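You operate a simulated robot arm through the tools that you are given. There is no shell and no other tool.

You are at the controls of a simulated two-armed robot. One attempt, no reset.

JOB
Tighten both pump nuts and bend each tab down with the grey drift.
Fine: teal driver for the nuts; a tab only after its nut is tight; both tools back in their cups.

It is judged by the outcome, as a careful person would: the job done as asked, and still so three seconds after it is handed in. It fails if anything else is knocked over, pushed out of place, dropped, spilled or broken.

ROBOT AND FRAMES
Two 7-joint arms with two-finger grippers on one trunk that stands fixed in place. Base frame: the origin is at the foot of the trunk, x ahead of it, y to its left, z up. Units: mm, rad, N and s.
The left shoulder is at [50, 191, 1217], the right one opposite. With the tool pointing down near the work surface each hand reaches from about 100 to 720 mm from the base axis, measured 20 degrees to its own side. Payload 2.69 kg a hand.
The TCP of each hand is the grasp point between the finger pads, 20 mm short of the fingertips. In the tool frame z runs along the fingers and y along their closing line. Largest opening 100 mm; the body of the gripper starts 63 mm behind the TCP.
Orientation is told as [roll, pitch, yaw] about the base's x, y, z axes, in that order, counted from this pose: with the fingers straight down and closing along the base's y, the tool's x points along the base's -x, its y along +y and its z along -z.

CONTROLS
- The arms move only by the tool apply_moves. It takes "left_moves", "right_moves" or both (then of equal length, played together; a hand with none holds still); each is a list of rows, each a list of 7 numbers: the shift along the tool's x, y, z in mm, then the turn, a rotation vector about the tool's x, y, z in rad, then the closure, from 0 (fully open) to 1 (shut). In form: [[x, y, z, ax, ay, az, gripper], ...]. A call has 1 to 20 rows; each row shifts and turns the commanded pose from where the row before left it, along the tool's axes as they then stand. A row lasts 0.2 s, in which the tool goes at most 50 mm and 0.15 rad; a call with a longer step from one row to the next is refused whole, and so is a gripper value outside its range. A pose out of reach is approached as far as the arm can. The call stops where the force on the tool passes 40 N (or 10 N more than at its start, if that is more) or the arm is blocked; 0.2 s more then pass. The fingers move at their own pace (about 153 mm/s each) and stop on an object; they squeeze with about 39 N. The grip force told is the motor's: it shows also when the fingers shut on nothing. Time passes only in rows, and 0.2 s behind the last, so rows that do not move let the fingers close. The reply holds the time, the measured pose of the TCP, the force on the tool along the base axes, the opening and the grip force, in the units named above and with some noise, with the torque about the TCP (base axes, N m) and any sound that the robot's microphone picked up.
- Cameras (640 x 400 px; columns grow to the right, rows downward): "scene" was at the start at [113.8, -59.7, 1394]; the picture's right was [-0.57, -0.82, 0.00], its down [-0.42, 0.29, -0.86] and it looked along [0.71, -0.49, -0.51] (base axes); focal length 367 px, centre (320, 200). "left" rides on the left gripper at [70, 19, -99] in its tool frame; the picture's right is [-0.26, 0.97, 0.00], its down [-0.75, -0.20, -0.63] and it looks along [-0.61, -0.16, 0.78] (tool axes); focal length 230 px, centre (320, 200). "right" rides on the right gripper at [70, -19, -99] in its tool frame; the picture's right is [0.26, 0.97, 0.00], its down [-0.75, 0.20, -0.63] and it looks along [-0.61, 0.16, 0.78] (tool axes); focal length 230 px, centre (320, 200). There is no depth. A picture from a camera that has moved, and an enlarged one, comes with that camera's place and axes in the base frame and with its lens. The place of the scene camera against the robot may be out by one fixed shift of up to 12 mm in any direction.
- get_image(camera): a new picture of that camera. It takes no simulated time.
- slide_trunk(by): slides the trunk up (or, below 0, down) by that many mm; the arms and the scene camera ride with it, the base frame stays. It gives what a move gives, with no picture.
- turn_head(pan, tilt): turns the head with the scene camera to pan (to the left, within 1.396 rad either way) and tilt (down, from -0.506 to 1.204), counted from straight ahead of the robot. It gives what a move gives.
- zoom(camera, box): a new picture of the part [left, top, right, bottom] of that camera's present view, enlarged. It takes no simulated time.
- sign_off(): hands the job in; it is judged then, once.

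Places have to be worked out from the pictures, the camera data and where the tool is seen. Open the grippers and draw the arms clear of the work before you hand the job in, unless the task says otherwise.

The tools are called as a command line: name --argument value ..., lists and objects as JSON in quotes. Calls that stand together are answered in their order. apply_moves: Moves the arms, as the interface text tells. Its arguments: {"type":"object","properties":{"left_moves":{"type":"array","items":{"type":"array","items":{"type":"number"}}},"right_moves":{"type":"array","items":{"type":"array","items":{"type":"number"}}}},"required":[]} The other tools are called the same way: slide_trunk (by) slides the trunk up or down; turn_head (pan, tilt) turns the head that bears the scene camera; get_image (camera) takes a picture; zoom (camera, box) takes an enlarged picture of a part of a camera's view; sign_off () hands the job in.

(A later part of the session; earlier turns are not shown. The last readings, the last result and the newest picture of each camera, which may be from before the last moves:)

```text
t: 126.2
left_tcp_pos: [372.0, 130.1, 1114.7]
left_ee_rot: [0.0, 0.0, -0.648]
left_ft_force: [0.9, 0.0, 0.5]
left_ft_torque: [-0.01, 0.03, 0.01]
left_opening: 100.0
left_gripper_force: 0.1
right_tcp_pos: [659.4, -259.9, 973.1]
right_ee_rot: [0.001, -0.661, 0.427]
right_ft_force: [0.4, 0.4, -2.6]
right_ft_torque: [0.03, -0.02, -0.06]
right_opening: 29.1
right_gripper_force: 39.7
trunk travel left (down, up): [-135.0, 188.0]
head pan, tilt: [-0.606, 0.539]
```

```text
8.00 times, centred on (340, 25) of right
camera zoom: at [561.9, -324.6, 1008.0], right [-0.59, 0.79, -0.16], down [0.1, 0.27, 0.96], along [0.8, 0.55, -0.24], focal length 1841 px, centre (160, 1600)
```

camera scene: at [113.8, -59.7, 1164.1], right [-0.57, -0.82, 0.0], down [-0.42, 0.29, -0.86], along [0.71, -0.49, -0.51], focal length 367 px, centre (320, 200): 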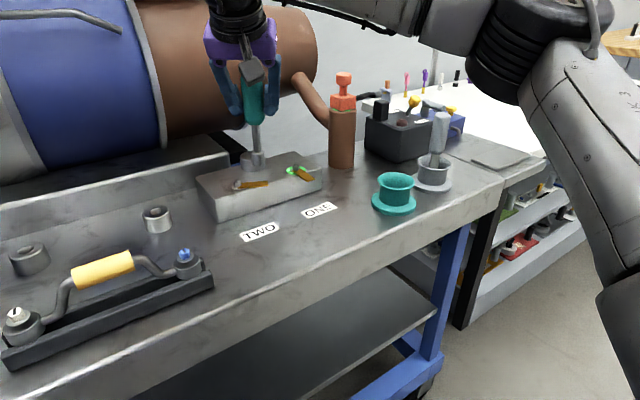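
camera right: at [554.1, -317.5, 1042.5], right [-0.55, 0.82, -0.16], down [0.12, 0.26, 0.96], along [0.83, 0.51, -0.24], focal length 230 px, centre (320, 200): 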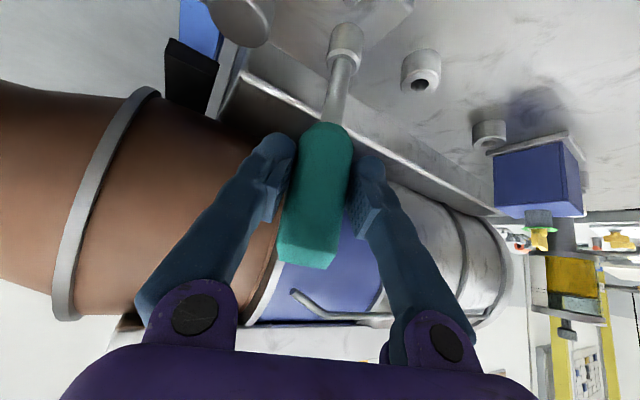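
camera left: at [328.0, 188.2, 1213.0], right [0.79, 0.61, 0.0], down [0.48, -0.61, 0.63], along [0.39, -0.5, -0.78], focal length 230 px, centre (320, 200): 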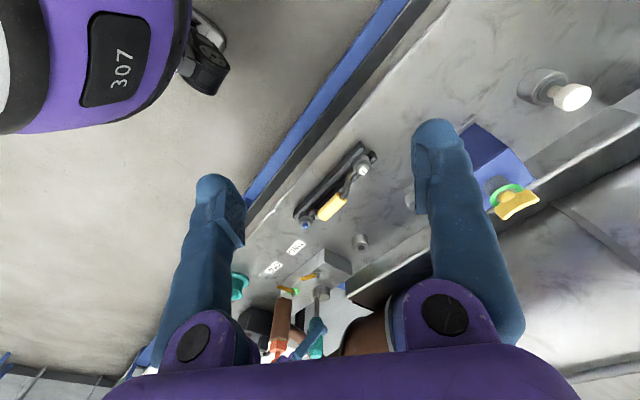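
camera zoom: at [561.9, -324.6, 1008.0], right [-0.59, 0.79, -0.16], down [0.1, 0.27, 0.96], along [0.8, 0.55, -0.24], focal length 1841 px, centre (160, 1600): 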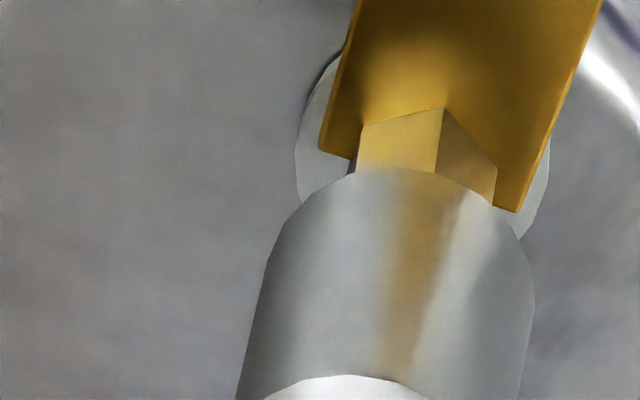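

apply_moves --right_moves '[[0.33, 0.5, -0.26, 0, 0, 0, 1], [1.23, 0, 1.58, 0, 0, 0, 1], [1.23, 0, 1.58, 0, 0, 0, 1], [0, 0, 0, 0, 0, 0, 1]]'

zoom --camera "left" --box '[300, 263, 340, 288]'

zoom --camera "scene" --box '[235, 200, 275, 230]'

zoom --camera "right" --box '[300, 0, 380, 50]'

```text
t: 127.2
left_tcp_pos: [372.2, 130.3, 1114.4]
left_ee_rot: [0.0, 0.002, -0.648]
left_ft_force: [0.0, -0.2, 0.9]
left_ft_torque: [0.01, -0.02, -0.03]
left_opening: 100.1
left_gripper_force: 0.0
right_tcp_pos: [659.1, -259.9, 969.7]
right_ee_rot: [0.001, -0.662, 0.427]
right_ft_force: [-0.5, 0.7, -3.0]
right_ft_torque: [-0.05, 0.0, -0.03]
right_opening: 29.5
right_gripper_force: 39.3
trunk travel left (down, up): [-135.0, 188.0]
head pan, tilt: [-0.606, 0.539]
```

```text
16.00 times, centred on (320, 276) of left
camera zoom: at [327.9, 188.1, 1213.0], right [0.79, 0.61, 0.0], down [0.48, -0.61, 0.63], along [0.39, -0.5, -0.78], focal length 3681 px, centre (320, -1008)
```

zoom: 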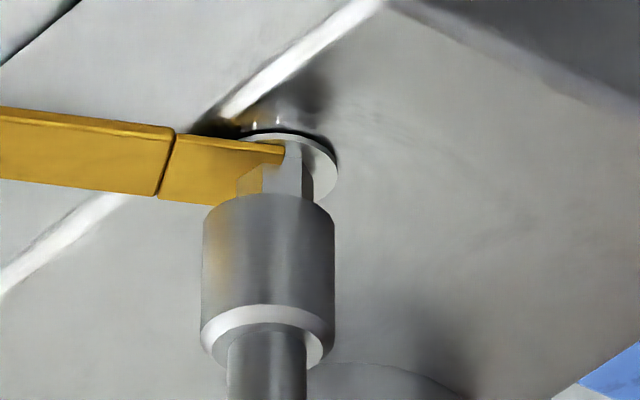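

```text
13.33 times, centred on (255, 215) of scene
camera zoom: at [114.0, -59.8, 1254.0], right [-0.57, -0.82, 0.0], down [-0.42, 0.29, -0.86], along [0.71, -0.49, -0.51], focal length 4888 px, centre (1187, 0)
```

zoom: 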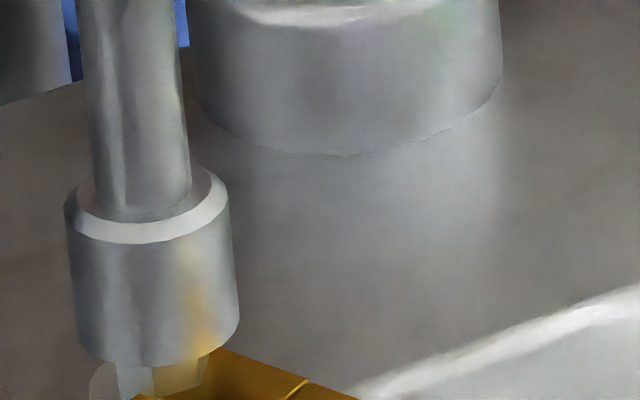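

```text
8.00 times, centred on (340, 25) of right
camera zoom: at [560.3, -323.9, 1004.5], right [-0.59, 0.79, -0.16], down [0.1, 0.27, 0.96], along [0.8, 0.55, -0.24], focal length 1841 px, centre (160, 1600)
```

zoom: 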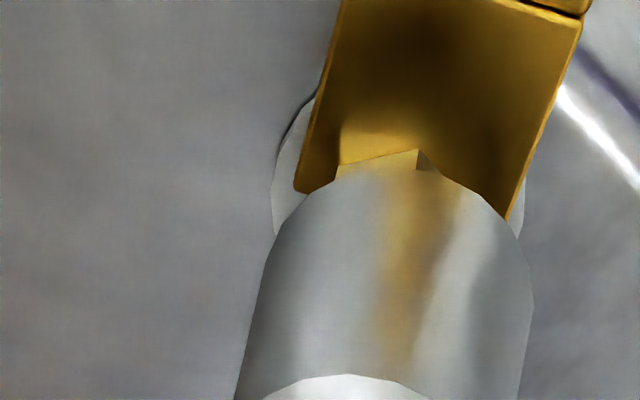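

apply_moves --right_moves '[[0.9, 0, 1.7, 0, 0, 0, 1], [1.23, 0, 1.58, 0, 0, 0, 1], [0, 0, 0, 0, 0, 0, 1]]'

zoom --camera "left" --box '[300, 263, 340, 288]'

```text
t: 128.0
left_tcp_pos: [371.3, 131.3, 1114.2]
left_ee_rot: [0.001, 0.0, -0.648]
left_ft_force: [0.6, 0.1, 0.2]
left_ft_torque: [0.03, -0.03, -0.01]
left_opening: 100.0
left_gripper_force: 0.0
right_tcp_pos: [659.4, -259.0, 965.5]
right_ee_rot: [0.002, -0.661, 0.428]
right_ft_force: [0.1, -0.1, -2.7]
right_ft_torque: [-0.02, -0.01, 0.0]
right_opening: 29.3
right_gripper_force: 39.3
trunk travel left (down, up): [-135.0, 188.0]
head pan, tilt: [-0.606, 0.539]
```

```text
16.00 times, centred on (320, 276) of left
camera zoom: at [327.9, 188.1, 1213.0], right [0.79, 0.61, 0.0], down [0.48, -0.61, 0.63], along [0.39, -0.5, -0.78], focal length 3681 px, centre (320, -1008)
```

zoom: 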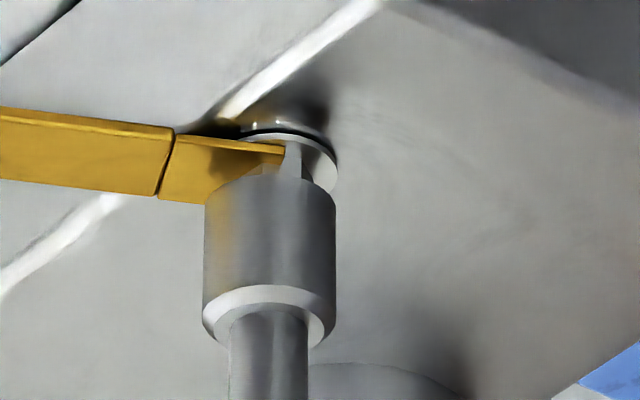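

apply_moves --right_moves '[[1.23, 0, 1.58, 0, 0, 0, 1], [0.92, 0, 1.18, 0, 0, 0, 1], [0, 0, 0, 0, 0, 0, 1]]'

zoom --camera "left" --box '[300, 263, 340, 288]'

```text
t: 128.8
left_tcp_pos: [372.2, 129.3, 1114.5]
left_ee_rot: [0.0, 0.001, -0.648]
left_ft_force: [-0.7, -0.7, -0.3]
left_ft_torque: [0.02, 0.02, -0.02]
left_opening: 100.1
left_gripper_force: 0.1
right_tcp_pos: [660.2, -259.4, 960.0]
right_ee_rot: [0.002, -0.661, 0.428]
right_ft_force: [0.8, -0.5, -2.7]
right_ft_torque: [0.05, 0.02, -0.01]
right_opening: 29.5
right_gripper_force: 38.8
trunk travel left (down, up): [-135.0, 188.0]
head pan, tilt: [-0.606, 0.539]
```

```text
16.00 times, centred on (320, 276) of left
camera zoom: at [327.9, 188.1, 1213.0], right [0.79, 0.61, 0.0], down [0.48, -0.61, 0.63], along [0.39, -0.5, -0.78], focal length 3681 px, centre (320, -1008)
```

zoom: 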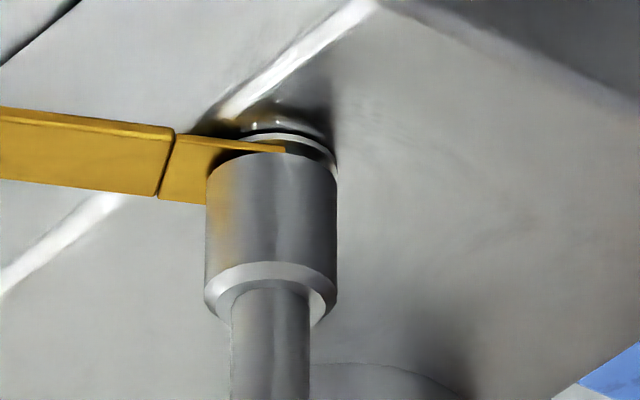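

It seats fully at this angle too, so engagement doesn't need exact hex phase. Turning clockwise again with the compensation the last stroke showed (about +0.75 mm y per step).

apply_moves --right_moves '[[-0.11, 0.75, 0.09, 0.0797, 0, 0.1027, 1], [-0.03, 0.76, 0.03, 0.0797, 0, 0.1027, 1], [0.04, 0.76, -0.03, 0.0797, 0, 0.1027, 1]]'

zoom --camera "left" --box '[290, 255, 350, 293]'

```text
t: 129.6
left_tcp_pos: [372.0, 130.1, 1113.8]
left_ee_rot: [0.0, 0.0, -0.648]
left_ft_force: [-0.2, -0.8, -0.5]
left_ft_torque: [-0.02, -0.01, 0.03]
left_opening: 99.7
left_gripper_force: 0.0
right_tcp_pos: [657.4, -257.2, 960.7]
right_ee_rot: [0.001, -0.66, 0.037]
right_ft_force: [-0.2, -1.9, -3.3]
right_ft_torque: [-0.15, 0.04, 0.01]
right_opening: 29.5
right_gripper_force: 38.4
trunk travel left (down, up): [-135.0, 188.0]
head pan, tilt: [-0.606, 0.539]
```

```text
10.53 times, centred on (320, 274) of left
camera zoom: at [327.9, 187.9, 1213.0], right [0.79, 0.61, 0.0], down [0.48, -0.61, 0.63], along [0.39, -0.5, -0.78], focal length 2422 px, centre (320, -579)
```

zoom: 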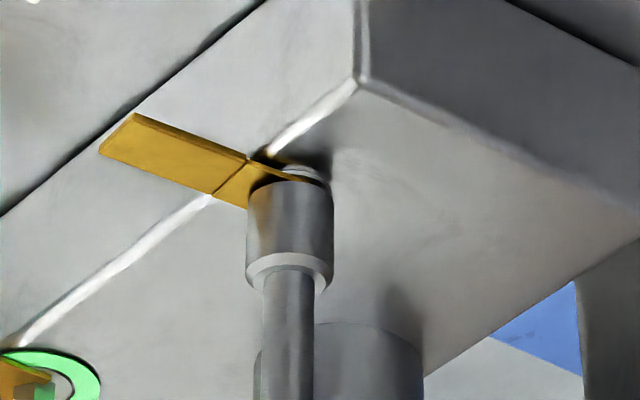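

The tab keeps turning with low forces and is nearly square to the edge. Continuing.

apply_moves --right_moves '[[0.12, 0.5, -0.09, 0.0797, 0, 0.1027, 1], [0.2, 0.5, -0.15, 0.0797, 0, 0.1027, 1]]'

zoom --camera "left" --box '[290, 255, 350, 293]'

```text
t: 130.2
left_tcp_pos: [371.0, 130.6, 1113.9]
left_ee_rot: [0.0, 0.0, -0.647]
left_ft_force: [0.6, -0.1, 1.4]
left_ft_torque: [0.02, -0.01, 0.01]
left_opening: 100.0
left_gripper_force: 0.2
right_tcp_pos: [657.6, -255.8, 962.4]
right_ee_rot: [0.003, -0.659, -0.228]
right_ft_force: [0.9, -3.1, -3.6]
right_ft_torque: [-0.45, -0.06, 0.05]
right_opening: 29.4
right_gripper_force: 38.9
trunk travel left (down, up): [-135.0, 188.0]
head pan, tilt: [-0.606, 0.539]
```

```text
10.53 times, centred on (320, 274) of left
camera zoom: at [328.1, 187.7, 1213.0], right [0.79, 0.61, 0.0], down [0.48, -0.61, 0.63], along [0.39, -0.5, -0.78], focal length 2422 px, centre (320, -579)
```

zoom: 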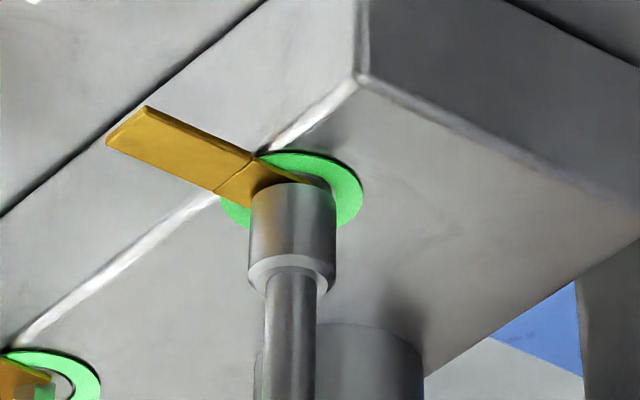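

The green ring has appeared on nut TWO as well. One more small 0.1 rad nudge to confirm it is at its stop.

apply_moves --right_moves '[[0, -0.6, 0, 0.0613, 0, 0.079, 1], [0, 0, 0, 0, 0, 0, 1]]'

zoom --camera "left" --box '[290, 255, 350, 293]'

```text
t: 130.8
left_tcp_pos: [371.2, 130.3, 1113.0]
left_ee_rot: [0.0, 0.002, -0.649]
left_ft_force: [-0.5, -0.1, 1.7]
left_ft_torque: [0.01, 0.0, -0.04]
left_opening: 100.0
left_gripper_force: 0.1
right_tcp_pos: [658.9, -254.0, 961.7]
right_ee_rot: [0.004, -0.66, -0.324]
right_ft_force: [1.6, -0.6, -3.3]
right_ft_torque: [-0.01, 0.02, 0.1]
right_opening: 29.3
right_gripper_force: 39.3
trunk travel left (down, up): [-135.0, 188.0]
head pan, tilt: [-0.606, 0.539]
```

```text
10.53 times, centred on (320, 274) of left
camera zoom: at [327.8, 188.1, 1213.0], right [0.79, 0.61, 0.0], down [0.48, -0.61, 0.63], along [0.39, -0.5, -0.78], focal length 2422 px, centre (320, -579)
```

zoom: 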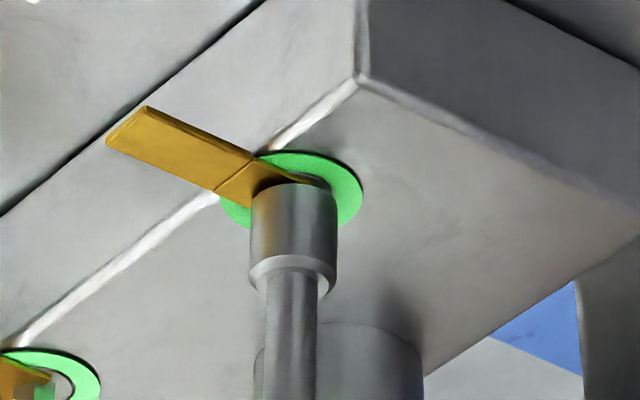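

Torque 0.10 N·m with no further movement, so both nuts are tight. Now I'll lift the driver off straight up.

apply_moves --right_moves '[[-6.13, 0, -7.9, 0, 0, 0, 1], [-12.3, 0, -15.8, 0, 0, 0, 1], [-12.3, 0, -15.8, 0, 0, 0, 1], [-4.9, 0, -6.3, 0, 0, 0, 1], [0, 0, 0, 0, 0, 0, 1]]'

zoom --camera "scene" --box '[190, 140, 350, 250]'

```text
t: 132.0
left_tcp_pos: [370.7, 131.1, 1114.5]
left_ee_rot: [0.0, -0.001, -0.648]
left_ft_force: [-0.7, -0.6, 0.1]
left_ft_torque: [-0.01, 0.02, 0.02]
left_opening: 100.2
left_gripper_force: 0.1
right_tcp_pos: [657.7, -256.3, 1019.6]
right_ee_rot: [0.001, -0.66, -0.323]
right_ft_force: [0.1, -0.3, -2.2]
right_ft_torque: [0.02, 0.01, 0.0]
right_opening: 29.3
right_gripper_force: 39.6
trunk travel left (down, up): [-135.0, 188.0]
head pan, tilt: [-0.606, 0.539]
```

```text
3.64 times, centred on (270, 195) of scene
camera zoom: at [114.0, -59.8, 1254.0], right [-0.57, -0.82, 0.0], down [-0.42, 0.29, -0.86], along [0.71, -0.49, -0.51], focal length 1333 px, centre (502, 218)
```

zoom: 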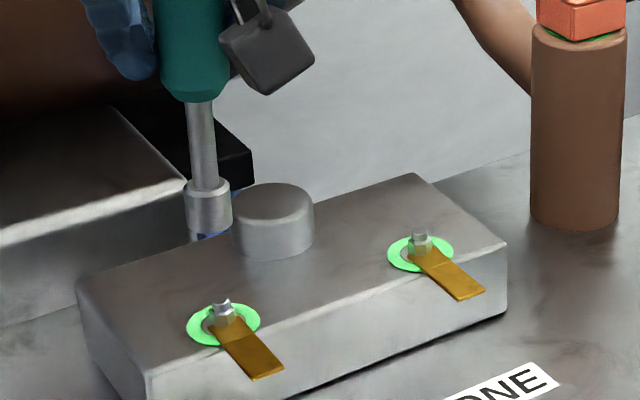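

Both rings are green and both tabs lie square over the front edge. Now I'll carry the driver back over its cup.

apply_moves --right_moves '[[5.14, -35.0, -3.99, 0, 0, 0, 1], [5.14, -35.0, -3.99, 0, 0, 0, 1], [5.14, -35.0, -3.99, 0, 0, 0, 1], [5.14, -35.0, -3.99, 0, 0, 0, 1], [5.14, -35.0, -3.99, 0, 0, 0, 1], [5.14, -35.0, -3.99, 0, 0, 0, 1], [5.14, -35.0, -3.99, 0, 0, 0, 1], [5.14, -35.0, -3.99, 0, 0, 0, 1], [0, 0, 0, 0, 0, 0, 1]]'

get_image --camera "right"

zoom --camera "scene" --box '[340, 80, 460, 260]'

```text
t: 134.0
left_tcp_pos: [372.8, 129.9, 1114.7]
left_ee_rot: [0.001, 0.0, -0.649]
left_ft_force: [0.2, 0.0, 0.1]
left_ft_torque: [-0.01, 0.0, 0.0]
left_opening: 99.8
left_gripper_force: 0.0
right_tcp_pos: [522.7, -506.8, 1019.3]
right_ee_rot: [0.002, -0.66, -0.324]
right_ft_force: [0.2, 0.6, -1.6]
right_ft_torque: [0.01, 0.03, 0.03]
right_opening: 29.4
right_gripper_force: 39.1
trunk travel left (down, up): [-135.0, 188.0]
head pan, tilt: [-0.606, 0.539]
```

```text
taken
camera right: at [405.0, -487.6, 1054.9], right [0.11, 0.98, -0.16], down [0.26, 0.12, 0.96], along [0.96, -0.15, -0.24], focal length 230 px, centre (320, 200)
```

right: 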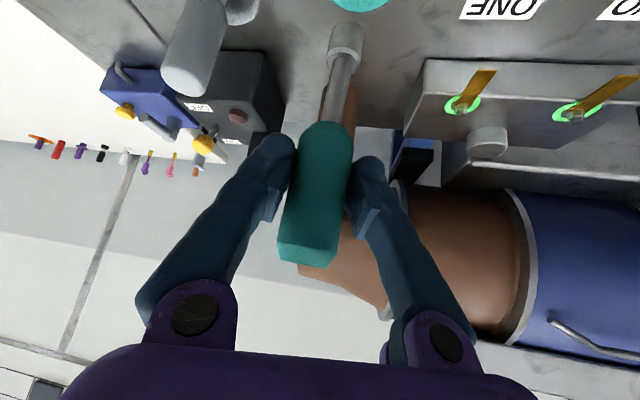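

```text
2.22 times, centred on (400, 170) of scene
camera zoom: at [114.1, -59.7, 1254.0], right [-0.57, -0.82, 0.0], down [-0.42, 0.29, -0.86], along [0.71, -0.49, -0.51], focal length 815 px, centre (142, 267)
```

zoom: 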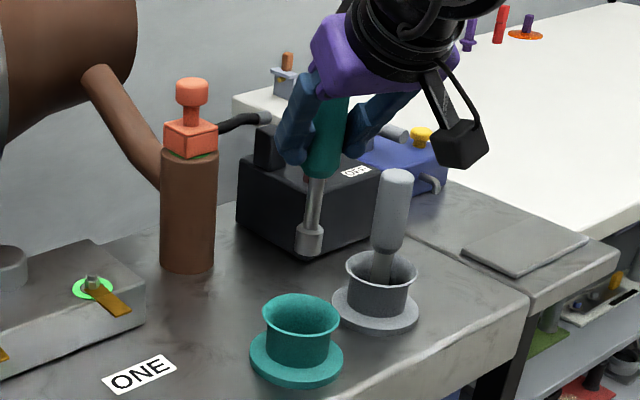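

apply_moves --right_moves '[[2.84, 0.69, -2.2, 0, 0, 0, 1], [15.3, 0, 19.75, 0, 0, 0, 1], [15.3, 0, 19.75, 0, 0, 0, 1], [15.3, 0, 19.75, 0, 0, 0, 1], [7.36, 0, 9.48, 0, 0, 0, 1], [3.7, 0, 4.74, 0, 0, 0, 1], [0, 0, 0, 0, 0, 0, 1]]'

zoom --camera "scene" --box '[350, 120, 450, 260]'

zoom --camera "right" --box '[270, 0, 410, 100]'

```text
t: 135.6
left_tcp_pos: [373.1, 130.0, 1114.2]
left_ee_rot: [-0.002, -0.001, -0.648]
left_ft_force: [-0.1, -1.3, -0.9]
left_ft_torque: [-0.04, -0.01, 0.03]
left_opening: 100.1
left_gripper_force: 0.0
right_tcp_pos: [518.1, -502.8, 926.2]
right_ee_rot: [0.002, -0.66, -0.324]
right_ft_force: [-0.1, 0.2, -2.9]
right_ft_torque: [-0.03, 0.02, -0.01]
right_opening: 29.4
right_gripper_force: 38.7
trunk travel left (down, up): [-135.0, 188.0]
head pan, tilt: [-0.606, 0.539]
```

```text
2.86 times, centred on (400, 190) of scene
camera zoom: at [114.0, -59.8, 1254.0], right [-0.57, -0.82, 0.0], down [-0.42, 0.29, -0.86], along [0.71, -0.49, -0.51], focal length 1048 px, centre (91, 229)
```

zoom: 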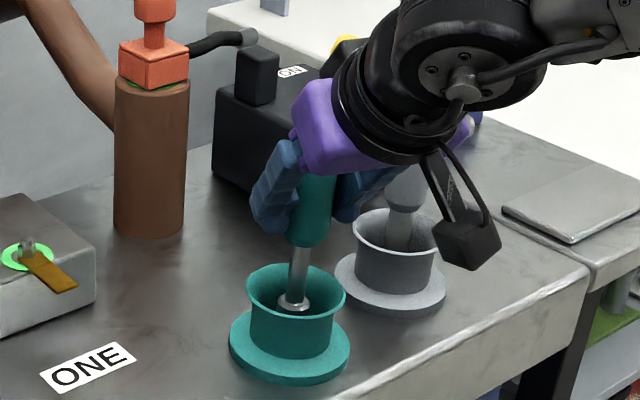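

```text
4.00 times, centred on (340, 50) of right
camera zoom: at [401.0, -484.4, 962.5], right [0.11, 0.98, -0.16], down [0.26, 0.12, 0.96], along [0.96, -0.15, -0.24], focal length 920 px, centre (240, 800)
```

zoom: 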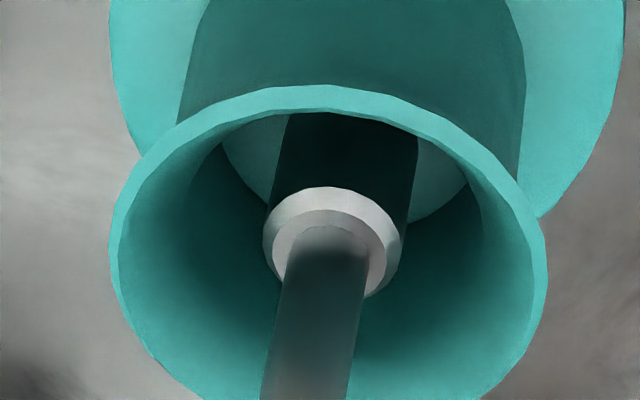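

The socket is well inside and centred in the cup. Lowering gently to the floor.

apply_moves --right_moves '[[1.84, 0, 2.37, 0, 0, 0, 1], [1.23, 0, 1.58, 0, 0, 0, 1], [0.61, 0, 0.79, 0, 0, 0, 1], [0, 0, 0, 0, 0, 0, 1]]'

apply_moves --right_moves '[[0.61, 0, 0.79, 0, 0, 0, 1], [0, 0, 0, 0, 0, 0, 1]]'

```text
t: 136.6
left_tcp_pos: [371.9, 129.8, 1115.5]
left_ee_rot: [0.0, 0.0, -0.647]
left_ft_force: [0.4, -0.2, 0.1]
left_ft_torque: [0.01, 0.0, 0.01]
left_opening: 100.0
left_gripper_force: 0.0
right_tcp_pos: [519.4, -502.2, 919.4]
right_ee_rot: [0.002, -0.66, -0.323]
right_ft_force: [-1.2, 0.7, -2.8]
right_ft_torque: [0.02, 0.03, -0.01]
right_opening: 29.4
right_gripper_force: 38.8
trunk travel left (down, up): [-135.0, 188.0]
head pan, tilt: [-0.606, 0.539]
```

```text
t: 137.2
left_tcp_pos: [371.2, 129.6, 1114.7]
left_ee_rot: [0.0, -0.001, -0.646]
left_ft_force: [0.4, -0.2, 0.9]
left_ft_torque: [0.0, -0.04, -0.01]
left_opening: 100.3
left_gripper_force: 0.0
right_tcp_pos: [518.5, -503.4, 918.6]
right_ee_rot: [0.002, -0.659, -0.322]
right_ft_force: [-0.5, 0.4, -2.6]
right_ft_torque: [0.03, 0.02, -0.01]
right_opening: 29.4
right_gripper_force: 38.5
trunk travel left (down, up): [-135.0, 188.0]
head pan, tilt: [-0.606, 0.539]
```

apply_moves --right_moves '[[0.43, 0, 0.55, 0, 0, 0, 1], [0, 0, 0, 0, 0, 0, 1]]'

apply_moves --right_moves '[[0.43, 0, 0.55, 0, 0, 0, 1], [0, 0, 0, 0, 0, 0, 1]]'

```text
t: 137.8
left_tcp_pos: [371.7, 129.2, 1115.1]
left_ee_rot: [0.0, 0.0, -0.647]
left_ft_force: [0.4, -0.6, 0.3]
left_ft_torque: [-0.02, -0.01, 0.0]
left_opening: 100.2
left_gripper_force: 0.0
right_tcp_pos: [519.0, -502.9, 919.7]
right_ee_rot: [0.001, -0.661, -0.323]
right_ft_force: [0.0, 0.2, -2.0]
right_ft_torque: [0.01, 0.0, -0.02]
right_opening: 29.5
right_gripper_force: 39.4
trunk travel left (down, up): [-135.0, 188.0]
head pan, tilt: [-0.606, 0.539]
```

```text
t: 138.4
left_tcp_pos: [371.3, 130.2, 1114.0]
left_ee_rot: [0.001, -0.001, -0.649]
left_ft_force: [-0.4, -0.9, 0.0]
left_ft_torque: [-0.01, 0.06, 0.01]
left_opening: 100.1
left_gripper_force: 0.0
right_tcp_pos: [517.7, -503.8, 917.5]
right_ee_rot: [0.002, -0.66, -0.321]
right_ft_force: [1.4, -0.5, 1.9]
right_ft_torque: [-0.15, -0.17, 0.01]
right_opening: 29.3
right_gripper_force: 39.3
trunk travel left (down, up): [-135.0, 188.0]
head pan, tilt: [-0.606, 0.539]
```

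Touching the floor (+1.9 N). Releasing the driver.

apply_moves --right_moves '[[0, 0, 0, 0, 0, 0, 0.6], [0, 0, 0, 0, 0, 0, 0.35], [0, 0, 0, 0, 0, 0, 0.35]]'

zoom --camera "scene" --box '[350, 120, 450, 260]'

get_image --camera "right"

```text
t: 139.2
left_tcp_pos: [371.8, 130.5, 1112.9]
left_ee_rot: [0.0, 0.0, -0.649]
left_ft_force: [-0.6, 0.4, 0.7]
left_ft_torque: [0.02, 0.0, -0.01]
left_opening: 99.9
left_gripper_force: 0.1
right_tcp_pos: [517.8, -503.7, 917.9]
right_ee_rot: [0.0, -0.659, -0.322]
right_ft_force: [0.3, -0.9, 0.0]
right_ft_torque: [0.02, 0.01, -0.02]
right_opening: 65.0
right_gripper_force: 0.2
trunk travel left (down, up): [-135.0, 188.0]
head pan, tilt: [-0.606, 0.539]
```

```text
2.86 times, centred on (400, 190) of scene
camera zoom: at [113.8, -59.6, 1254.0], right [-0.57, -0.82, 0.0], down [-0.42, 0.29, -0.86], along [0.71, -0.49, -0.51], focal length 1048 px, centre (91, 229)
```

zoom: 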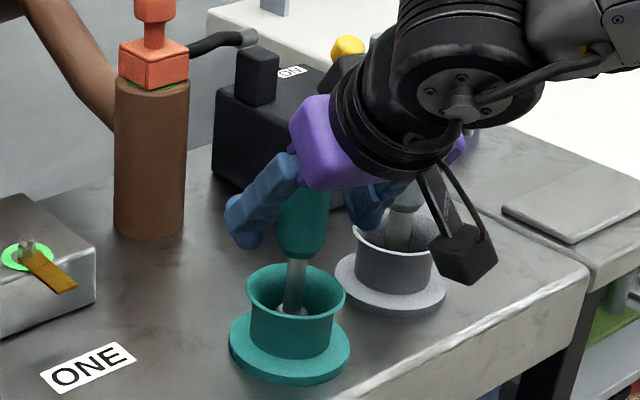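

```text
taken
camera right: at [400.8, -484.0, 953.4], right [0.11, 0.98, -0.16], down [0.26, 0.12, 0.96], along [0.96, -0.15, -0.24], focal length 230 px, centre (320, 200)
```

right: 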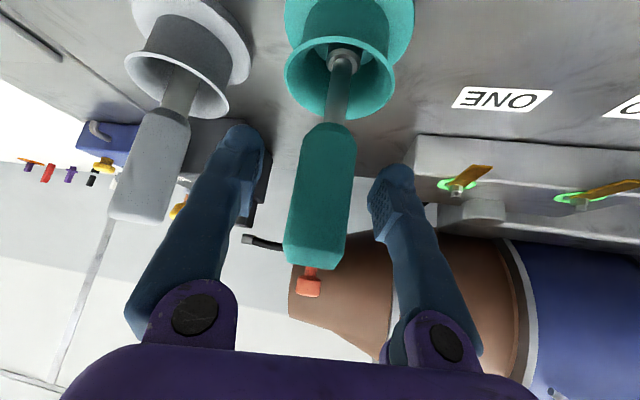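

The driver is standing in its cup. I'll withdraw the open hand along the finger direction.

apply_moves --right_moves '[[0, 0, -15, 0, 0, 0, 0.35], [0, 0, -25, 0, 0, 0, 0.35], [0, 0, -30, 0, 0, 0, 0.2], [0, 0, -30, 0, 0, 0, 0], [0, 0, -30, 0, 0, 0, 0], [0, 0, 0, 0, 0, 0, 0]]'

get_image --camera "right"

get_image --camera "scene"

```text
t: 140.6
left_tcp_pos: [372.1, 130.3, 1114.7]
left_ee_rot: [-0.001, 0.0, -0.648]
left_ft_force: [0.5, 0.1, 0.2]
left_ft_torque: [0.03, 0.0, 0.02]
left_opening: 99.9
left_gripper_force: 0.0
right_tcp_pos: [444.4, -479.0, 1021.0]
right_ee_rot: [0.002, -0.658, -0.323]
right_ft_force: [1.0, 0.5, 0.6]
right_ft_torque: [-0.02, 0.04, -0.02]
right_opening: 99.9
right_gripper_force: 0.1
trunk travel left (down, up): [-135.0, 188.0]
head pan, tilt: [-0.606, 0.539]
```

```text
taken
camera right: at [327.9, -460.4, 1056.6], right [0.11, 0.98, -0.16], down [0.26, 0.12, 0.96], along [0.96, -0.15, -0.24], focal length 230 px, centre (320, 200)
```

right: 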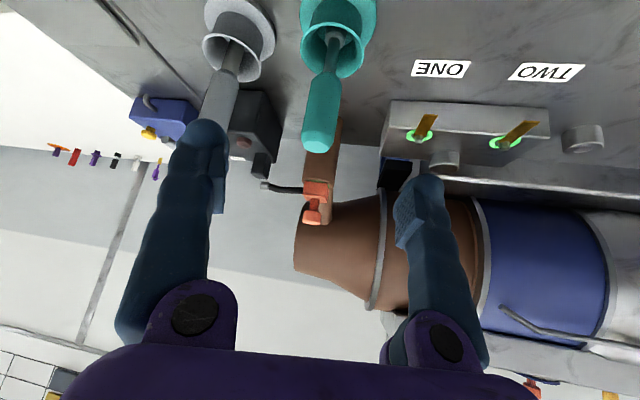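

```text
taken
camera scene: at [113.9, -59.8, 1254.0], right [-0.57, -0.82, 0.0], down [-0.42, 0.29, -0.86], along [0.71, -0.49, -0.51], focal length 367 px, centre (320, 200)
```

scene: 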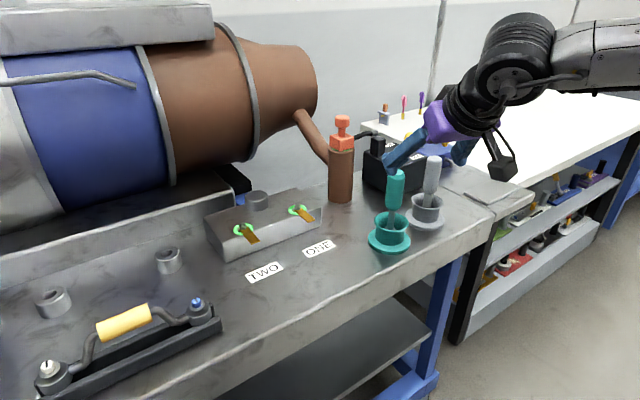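

Driver is safely back and upright. Next the grey drift: I'll reduce the lean to about 25° and shift over so the camera can see the drift between the fingers.

apply_moves --right_moves '[[0, 0, -10, 0, 0.109, 0, 0], [0, 0, -10, 0, 0.109, 0, 0], [-13.4, -39.5, 2.7, 0, 0, 0, 0], [-13.4, -39.5, 2.7, 0, 0, 0, 0], [-13.4, -39.5, 2.7, 0, 0, 0, 0], [0, 0, 0, 0, 0, 0, 0]]'

get_image --camera "right"

zoom --camera "scene" --box '[380, 120, 480, 260]'

```text
t: 142.0
left_tcp_pos: [371.8, 130.7, 1113.7]
left_ee_rot: [0.001, -0.003, -0.648]
left_ft_force: [0.8, -1.2, 0.2]
left_ft_torque: [-0.01, -0.02, -0.02]
left_opening: 100.1
left_gripper_force: 0.0
right_tcp_pos: [436.1, -599.4, 1045.8]
right_ee_rot: [0.003, -0.442, -0.32]
right_ft_force: [-0.1, 0.0, -0.2]
right_ft_torque: [0.0, 0.0, 0.04]
right_opening: 100.1
right_gripper_force: 0.0
trunk travel left (down, up): [-135.0, 188.0]
head pan, tilt: [-0.606, 0.539]
```

```text
taken
camera right: at [328.7, -583.6, 1106.2], right [0.08, 0.99, -0.11], down [0.45, 0.06, 0.89], along [0.89, -0.12, -0.44], focal length 230 px, centre (320, 200)
```

right: 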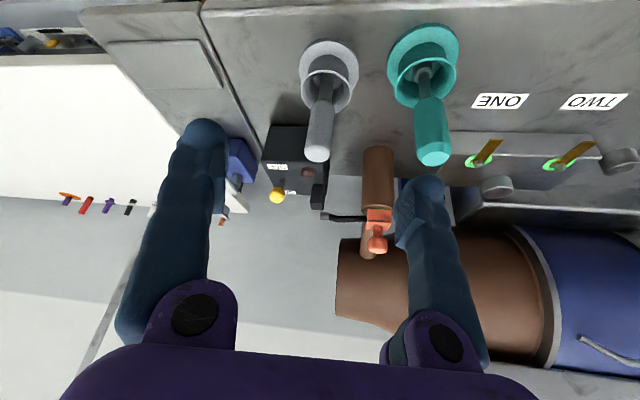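

```text
2.86 times, centred on (430, 190) of scene
camera zoom: at [113.7, -59.5, 1254.1], right [-0.57, -0.82, 0.0], down [-0.42, 0.29, -0.86], along [0.71, -0.49, -0.51], focal length 1048 px, centre (6, 229)
```

zoom: 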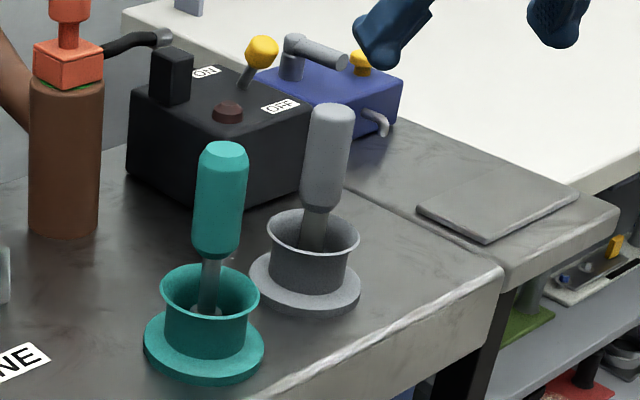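

zoom --camera "right" --box '[280, 30, 480, 170]'

zoom --camera "scene" --box '[460, 140, 520, 240]'

```text
2.86 times, centred on (380, 100) of right
camera zoom: at [328.7, -583.6, 1106.2], right [0.08, 0.99, -0.11], down [0.45, 0.06, 0.89], along [0.89, -0.12, -0.44], focal length 657 px, centre (149, 486)
```

zoom: 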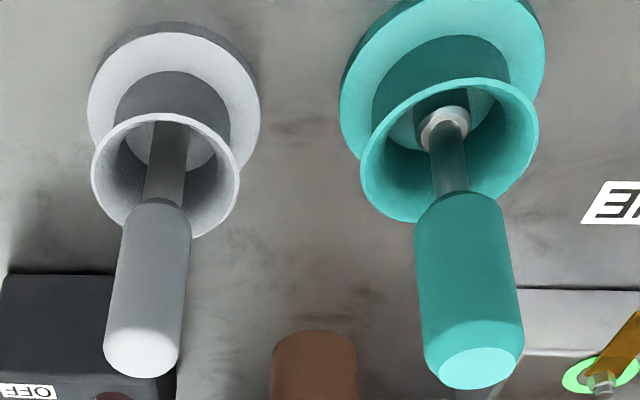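

```text
4.00 times, centred on (490, 190) of scene
camera zoom: at [113.7, -59.5, 1254.1], right [-0.57, -0.82, 0.0], down [-0.42, 0.29, -0.86], along [0.71, -0.49, -0.51], focal length 1466 px, centre (-360, 240)
```

zoom: 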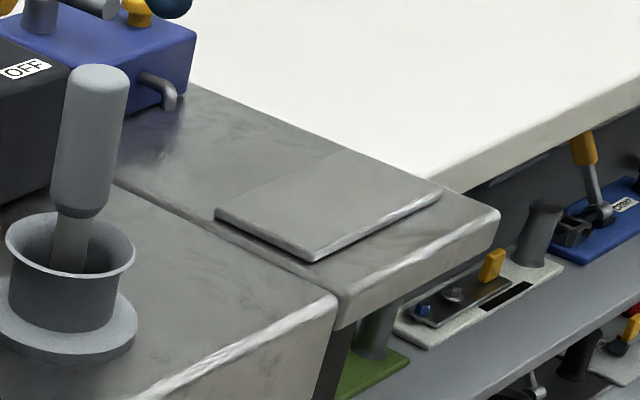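

Both views put the drift's axis at about (527.5,-620.5) with its top near z 949. I'll approach along the finger direction with the fingers part open, stopping halfway to check.

apply_moves --right_moves '[[-13.6, 4.35, 25.5, 0, 0, 0, 0.2], [-13.6, 4.35, 25.5, 0, 0, 0, 0.2], [0, 0, 25, 0, 0, 0, 0.2], [0, 0, 25, 0, 0, 0, 0.2], [0, 0, 0, 0, 0, 0, 0.2]]'

get_image --camera "right"

zoom --camera "scene" --box '[380, 110, 480, 250]'

```text
t: 143.2
left_tcp_pos: [371.9, 131.7, 1113.8]
left_ee_rot: [0.001, -0.002, -0.646]
left_ft_force: [-0.4, -1.4, -0.4]
left_ft_torque: [0.0, 0.0, 0.02]
left_opening: 100.3
left_gripper_force: 0.0
right_tcp_pos: [498.3, -612.6, 968.6]
right_ee_rot: [0.003, -0.443, -0.321]
right_ft_force: [0.0, 0.5, 0.4]
right_ft_torque: [-0.01, 0.0, 0.0]
right_opening: 80.0
right_gripper_force: 0.1
trunk travel left (down, up): [-135.0, 188.0]
head pan, tilt: [-0.606, 0.539]
```

```text
taken
camera right: at [391.4, -596.1, 1028.5], right [0.08, 0.99, -0.11], down [0.45, 0.06, 0.89], along [0.89, -0.12, -0.44], focal length 230 px, centre (320, 200)
```

right: 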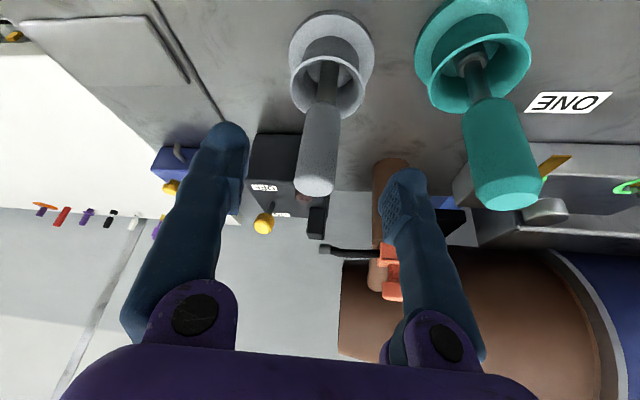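

```text
2.86 times, centred on (430, 180) of scene
camera zoom: at [113.7, -59.6, 1254.1], right [-0.57, -0.82, 0.0], down [-0.42, 0.29, -0.86], along [0.71, -0.49, -0.51], focal length 1048 px, centre (6, 257)
```

zoom: 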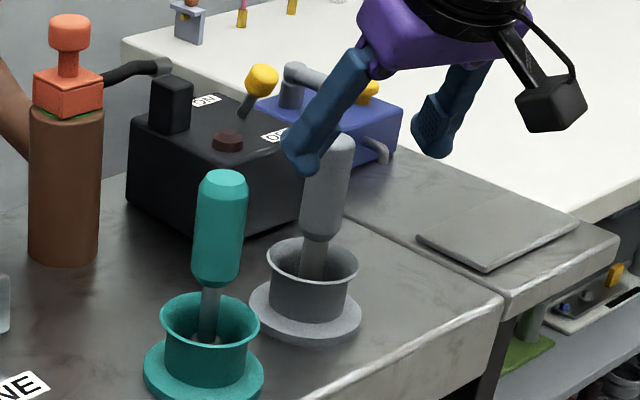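

The drift's top reads (528,-620); I'll make a small lateral correction and move in to grip height.

apply_moves --right_moves '[[-3.0, 1.95, 1.4, 0, 0, 0, 0.2], [0, 0, 30, 0, 0, 0, 0.3], [0, 0, 31, 0, 0, 0, 0.35], [0, 0, 0, 0, 0, 0, 0.4]]'

get_image --camera "right"

zoom --camera "scene" --box '[380, 110, 480, 250]'

```text
t: 144.2
left_tcp_pos: [371.9, 130.0, 1113.6]
left_ee_rot: [0.001, -0.001, -0.647]
left_ft_force: [0.7, -0.9, 0.4]
left_ft_torque: [0.01, -0.02, -0.03]
left_opening: 99.9
left_gripper_force: 0.1
right_tcp_pos: [529.7, -619.5, 912.8]
right_ee_rot: [0.004, -0.443, -0.322]
right_ft_force: [0.7, -0.3, -0.6]
right_ft_torque: [0.02, -0.01, 0.0]
right_opening: 60.2
right_gripper_force: 0.0
trunk travel left (down, up): [-135.0, 188.0]
head pan, tilt: [-0.606, 0.539]
```

```text
taken
camera right: at [421.9, -603.4, 972.5], right [0.08, 0.99, -0.11], down [0.45, 0.06, 0.89], along [0.89, -0.12, -0.44], focal length 230 px, centre (320, 200)
```

right: 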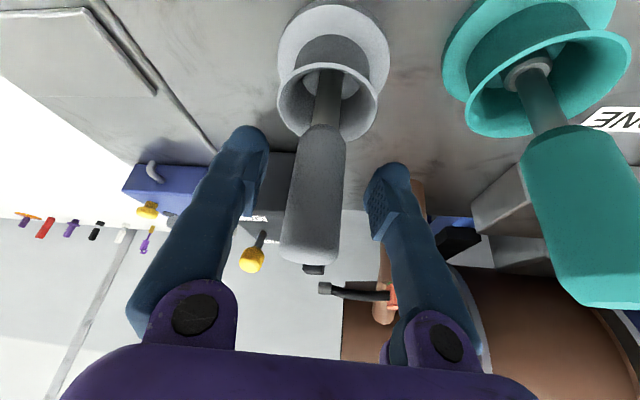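

```text
2.86 times, centred on (430, 180) of scene
camera zoom: at [113.6, -59.6, 1254.1], right [-0.57, -0.82, 0.0], down [-0.42, 0.29, -0.86], along [0.71, -0.49, -0.51], focal length 1048 px, centre (6, 257)
```

zoom: 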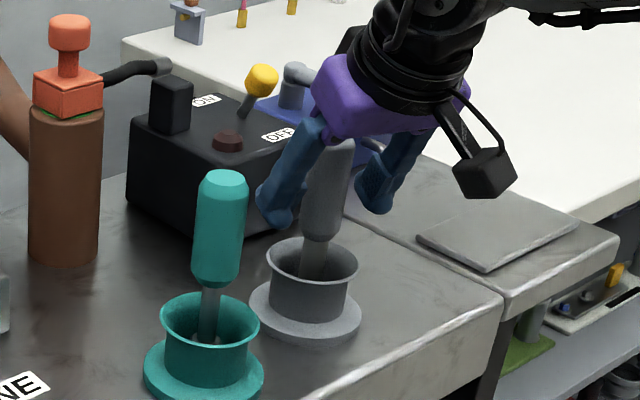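

apply_moves --right_moves '[[1.45, -1.3, -0.69, 0, 0, 0, 0.4], [0, 0, 0, 0, 0, 0, 0.6], [0, 0, 0, 0, 0, 0, 1], [0, 0, 0, 0, 0, 0, 1], [0, 0, 0, 0, 0, 0, 1]]'

get_image --camera "right"

```text
t: 145.4
left_tcp_pos: [370.9, 129.7, 1114.8]
left_ee_rot: [0.0, 0.0, -0.647]
left_ft_force: [0.9, 0.5, -0.3]
left_ft_torque: [0.01, -0.01, -0.01]
left_opening: 99.8
left_gripper_force: 0.0
right_tcp_pos: [526.1, -619.5, 912.1]
right_ee_rot: [0.001, -0.442, -0.32]
right_ft_force: [0.5, -0.7, 0.2]
right_ft_torque: [-0.11, -0.05, 0.0]
right_opening: 27.5
right_gripper_force: 38.6
trunk travel left (down, up): [-135.0, 188.0]
head pan, tilt: [-0.606, 0.539]
```

```text
taken
camera right: at [419.1, -604.3, 972.2], right [0.08, 0.99, -0.11], down [0.45, 0.06, 0.89], along [0.89, -0.12, -0.44], focal length 230 px, centre (320, 200)
```

right: 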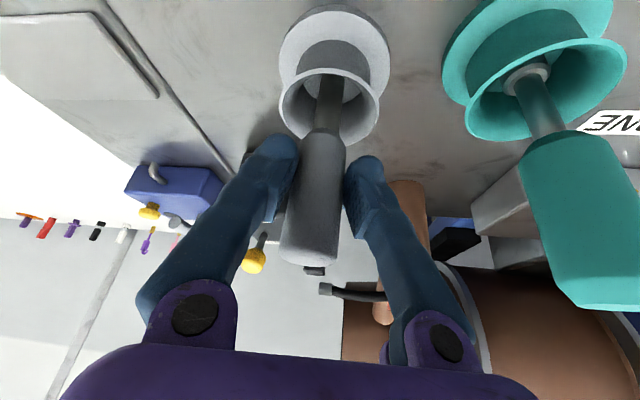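

The drift is gripped (27.5 mm; seat TCP about (526.5,-619.8,912)). Lifting straight up 100 mm.

apply_moves --right_moves '[[-4.3, 0, -9.04, 0, 0, 0, 1], [-9.6, 0, -20.3, 0, 0, 0, 1], [-9.6, 0, -20.3, 0, 0, 0, 1], [-9.6, 0, -20.3, 0, 0, 0, 1], [-9.6, 0, -20.3, 0, 0, 0, 1], [0, 0, 0, 0, 0, 0, 1]]'

get_image --camera "right"

zoom --camera "scene" --box '[380, 70, 480, 250]'

```text
t: 146.8
left_tcp_pos: [372.1, 130.7, 1114.3]
left_ee_rot: [0.0, 0.0, -0.648]
left_ft_force: [0.8, 0.0, 0.6]
left_ft_torque: [0.02, -0.04, -0.01]
left_opening: 99.8
left_gripper_force: 0.1
right_tcp_pos: [526.4, -621.9, 1009.9]
right_ee_rot: [0.002, -0.441, -0.322]
right_ft_force: [0.1, -0.8, -1.5]
right_ft_torque: [0.02, -0.02, 0.03]
right_opening: 27.3
right_gripper_force: 39.3
trunk travel left (down, up): [-135.0, 188.0]
head pan, tilt: [-0.606, 0.539]
```

```text
taken
camera right: at [419.7, -605.1, 1070.0], right [0.08, 0.99, -0.11], down [0.45, 0.06, 0.89], along [0.89, -0.12, -0.44], focal length 230 px, centre (320, 200)
```

right: 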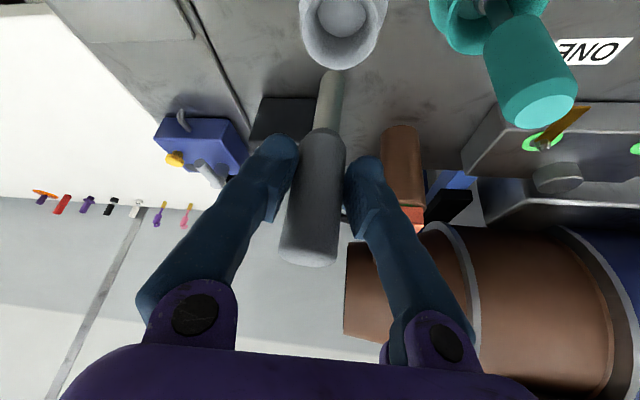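

```text
2.22 times, centred on (430, 160) of scene
camera zoom: at [114.0, -60.0, 1254.0], right [-0.57, -0.82, 0.0], down [-0.42, 0.29, -0.86], along [0.71, -0.49, -0.51], focal length 815 px, centre (76, 289)
```

zoom: 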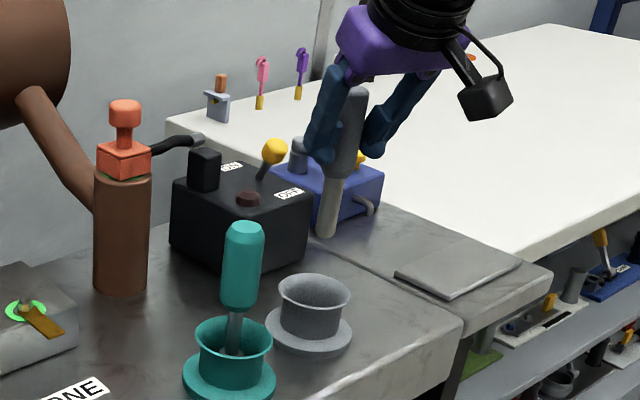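

The drift hangs straight. I'll raise it clear of the driver's height and carry it to in front of the block near tab ONE.

apply_moves --right_moves '[[-12.9, 0, -27.1, 0, 0, 0, 1], [-12.9, 0, -27.1, 0, 0, 0, 1], [0.47, 37, -0.2, 0, 0, 0, 1], [0.47, 37, -0.2, 0, 0, 0, 1], [0.47, 37, -0.2, 0, 0, 0, 1], [0.47, 37, -0.2, 0, 0, 0, 1], [0.47, 37, -0.2, 0, 0, 0, 1], [0.47, 37, -0.2, 0, 0, 0, 1], [0.47, 37, -0.2, 0, 0, 0, 1], [0, 0, 0, 0, 0, 0, 1]]'

get_image --camera "right"

get_image --camera "scene"

zoom --camera "left" --box '[260, 245, 380, 320]'

```text
t: 149.0
left_tcp_pos: [372.0, 128.9, 1114.4]
left_ee_rot: [0.0, 0.0, -0.648]
left_ft_force: [-0.5, 0.0, -0.2]
left_ft_torque: [-0.02, -0.01, -0.01]
left_opening: 100.4
left_gripper_force: 0.1
right_tcp_pos: [602.5, -374.2, 1071.4]
right_ee_rot: [0.002, -0.441, -0.323]
right_ft_force: [-0.8, 0.3, -2.4]
right_ft_torque: [-0.01, 0.03, 0.03]
right_opening: 27.5
right_gripper_force: 39.2
trunk travel left (down, up): [-135.0, 188.0]
head pan, tilt: [-0.606, 0.539]
```

```text
taken
camera right: at [495.8, -359.2, 1131.8], right [0.08, 0.99, -0.11], down [0.45, 0.06, 0.89], along [0.89, -0.12, -0.44], focal length 230 px, centre (320, 200)
```

right: 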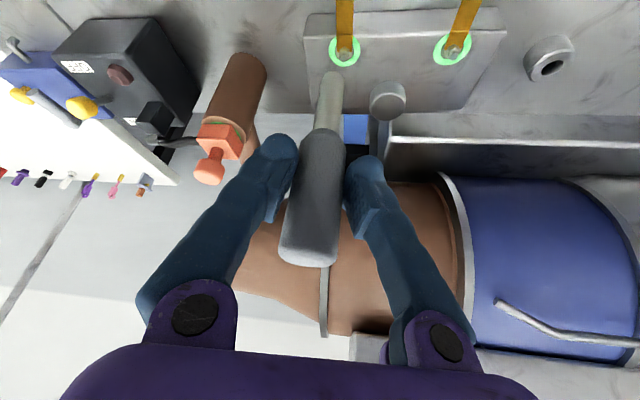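

```text
taken
camera scene: at [113.9, -60.0, 1254.0], right [-0.57, -0.82, 0.0], down [-0.42, 0.29, -0.86], along [0.71, -0.49, -0.51], focal length 367 px, centre (320, 200)
```

scene: 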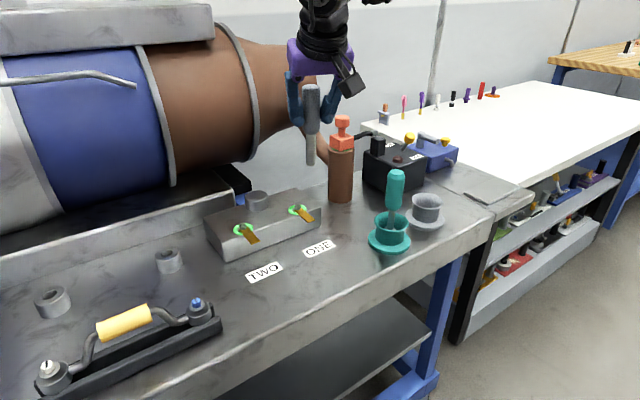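

```text
5.33 times, centred on (320, 282) of left
camera zoom: at [327.8, 187.9, 1213.1], right [0.79, 0.62, 0.0], down [0.48, -0.61, 0.63], along [0.39, -0.5, -0.78], focal length 1227 px, centre (320, -240)
```

zoom: 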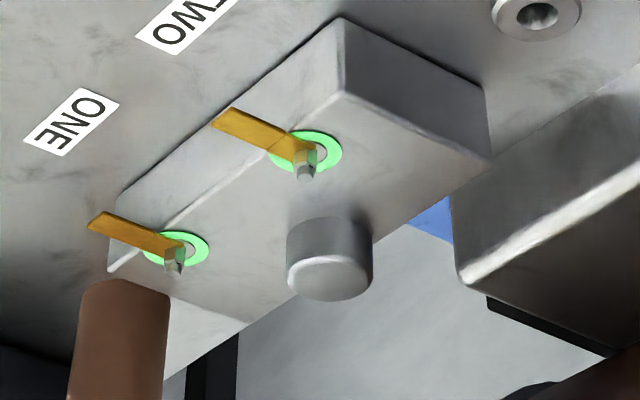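

Both tabs and the drift are in view. I'll lower the drift in front of the block to about 30 mm above tab ONE and measure its tip position.

apply_moves --right_moves '[[8.6, 1.07, 27.6, 0, 0, 0, 1], [8.6, 1.07, 27.6, 0, 0, 0, 1], [8.6, 1.07, 27.6, 0, 0, 0, 1], [0, 0, 0, 0, 0, 0, 1]]'

zoom --camera "right" --box '[260, 0, 420, 100]'

zoom --camera "scene" --box '[260, 150, 360, 250]'

zoom --camera "left" --box '[250, 255, 350, 318]'

```text
t: 150.0
left_tcp_pos: [371.8, 129.9, 1114.6]
left_ee_rot: [0.0, 0.0, -0.647]
left_ft_force: [0.1, 0.3, 0.0]
left_ft_torque: [0.04, 0.01, 0.02]
left_opening: 100.0
left_gripper_force: 0.0
right_tcp_pos: [615.8, -375.3, 984.8]
right_ee_rot: [0.002, -0.441, -0.324]
right_ft_force: [0.0, 0.1, -1.6]
right_ft_torque: [0.01, 0.03, 0.02]
right_opening: 27.3
right_gripper_force: 39.2
trunk travel left (down, up): [-135.0, 188.0]
head pan, tilt: [-0.606, 0.539]
```

```text
4.00 times, centred on (340, 50) of right
camera zoom: at [509.5, -359.7, 1045.1], right [0.08, 0.99, -0.11], down [0.45, 0.06, 0.89], along [0.89, -0.12, -0.44], focal length 920 px, centre (240, 800)
```

zoom: 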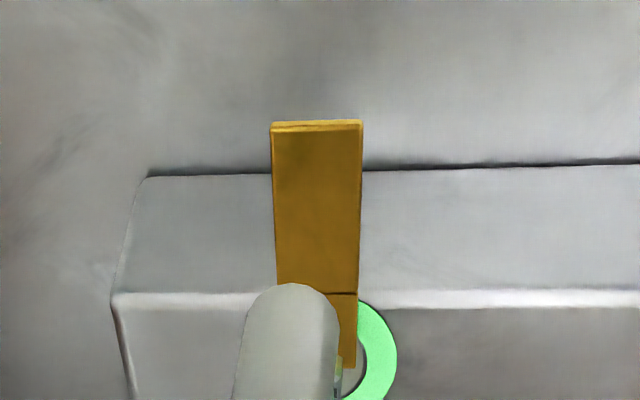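

```text
4.00 times, centred on (310, 200) of scene
camera zoom: at [113.8, -59.6, 1254.1], right [-0.57, -0.82, 0.0], down [-0.42, 0.29, -0.86], along [0.71, -0.49, -0.51], focal length 1466 px, centre (360, 200)
```

zoom: 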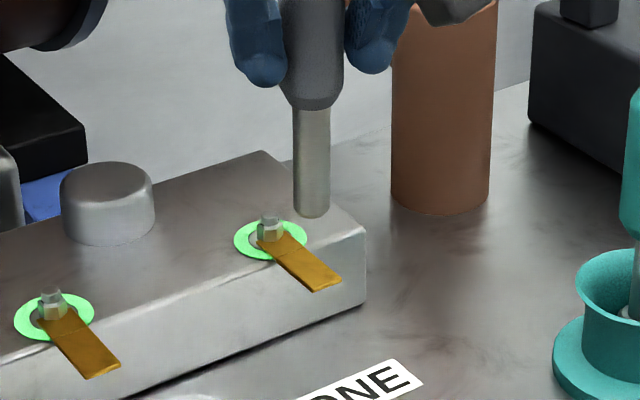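

```text
6.35 times, centred on (300, 286) of left
camera zoom: at [327.7, 188.2, 1213.1], right [0.79, 0.61, 0.0], down [0.48, -0.61, 0.63], along [0.39, -0.5, -0.78], focal length 1461 px, centre (447, -349)
```

zoom: 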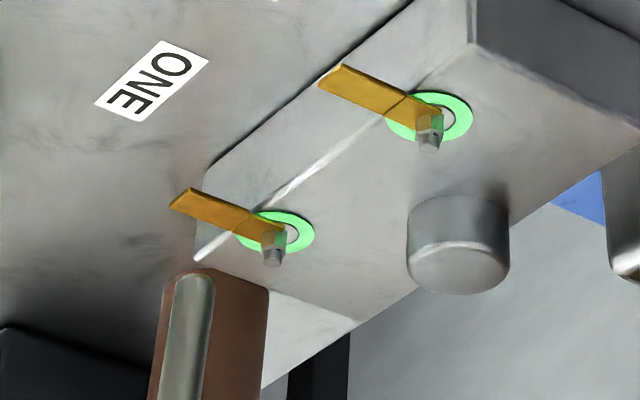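

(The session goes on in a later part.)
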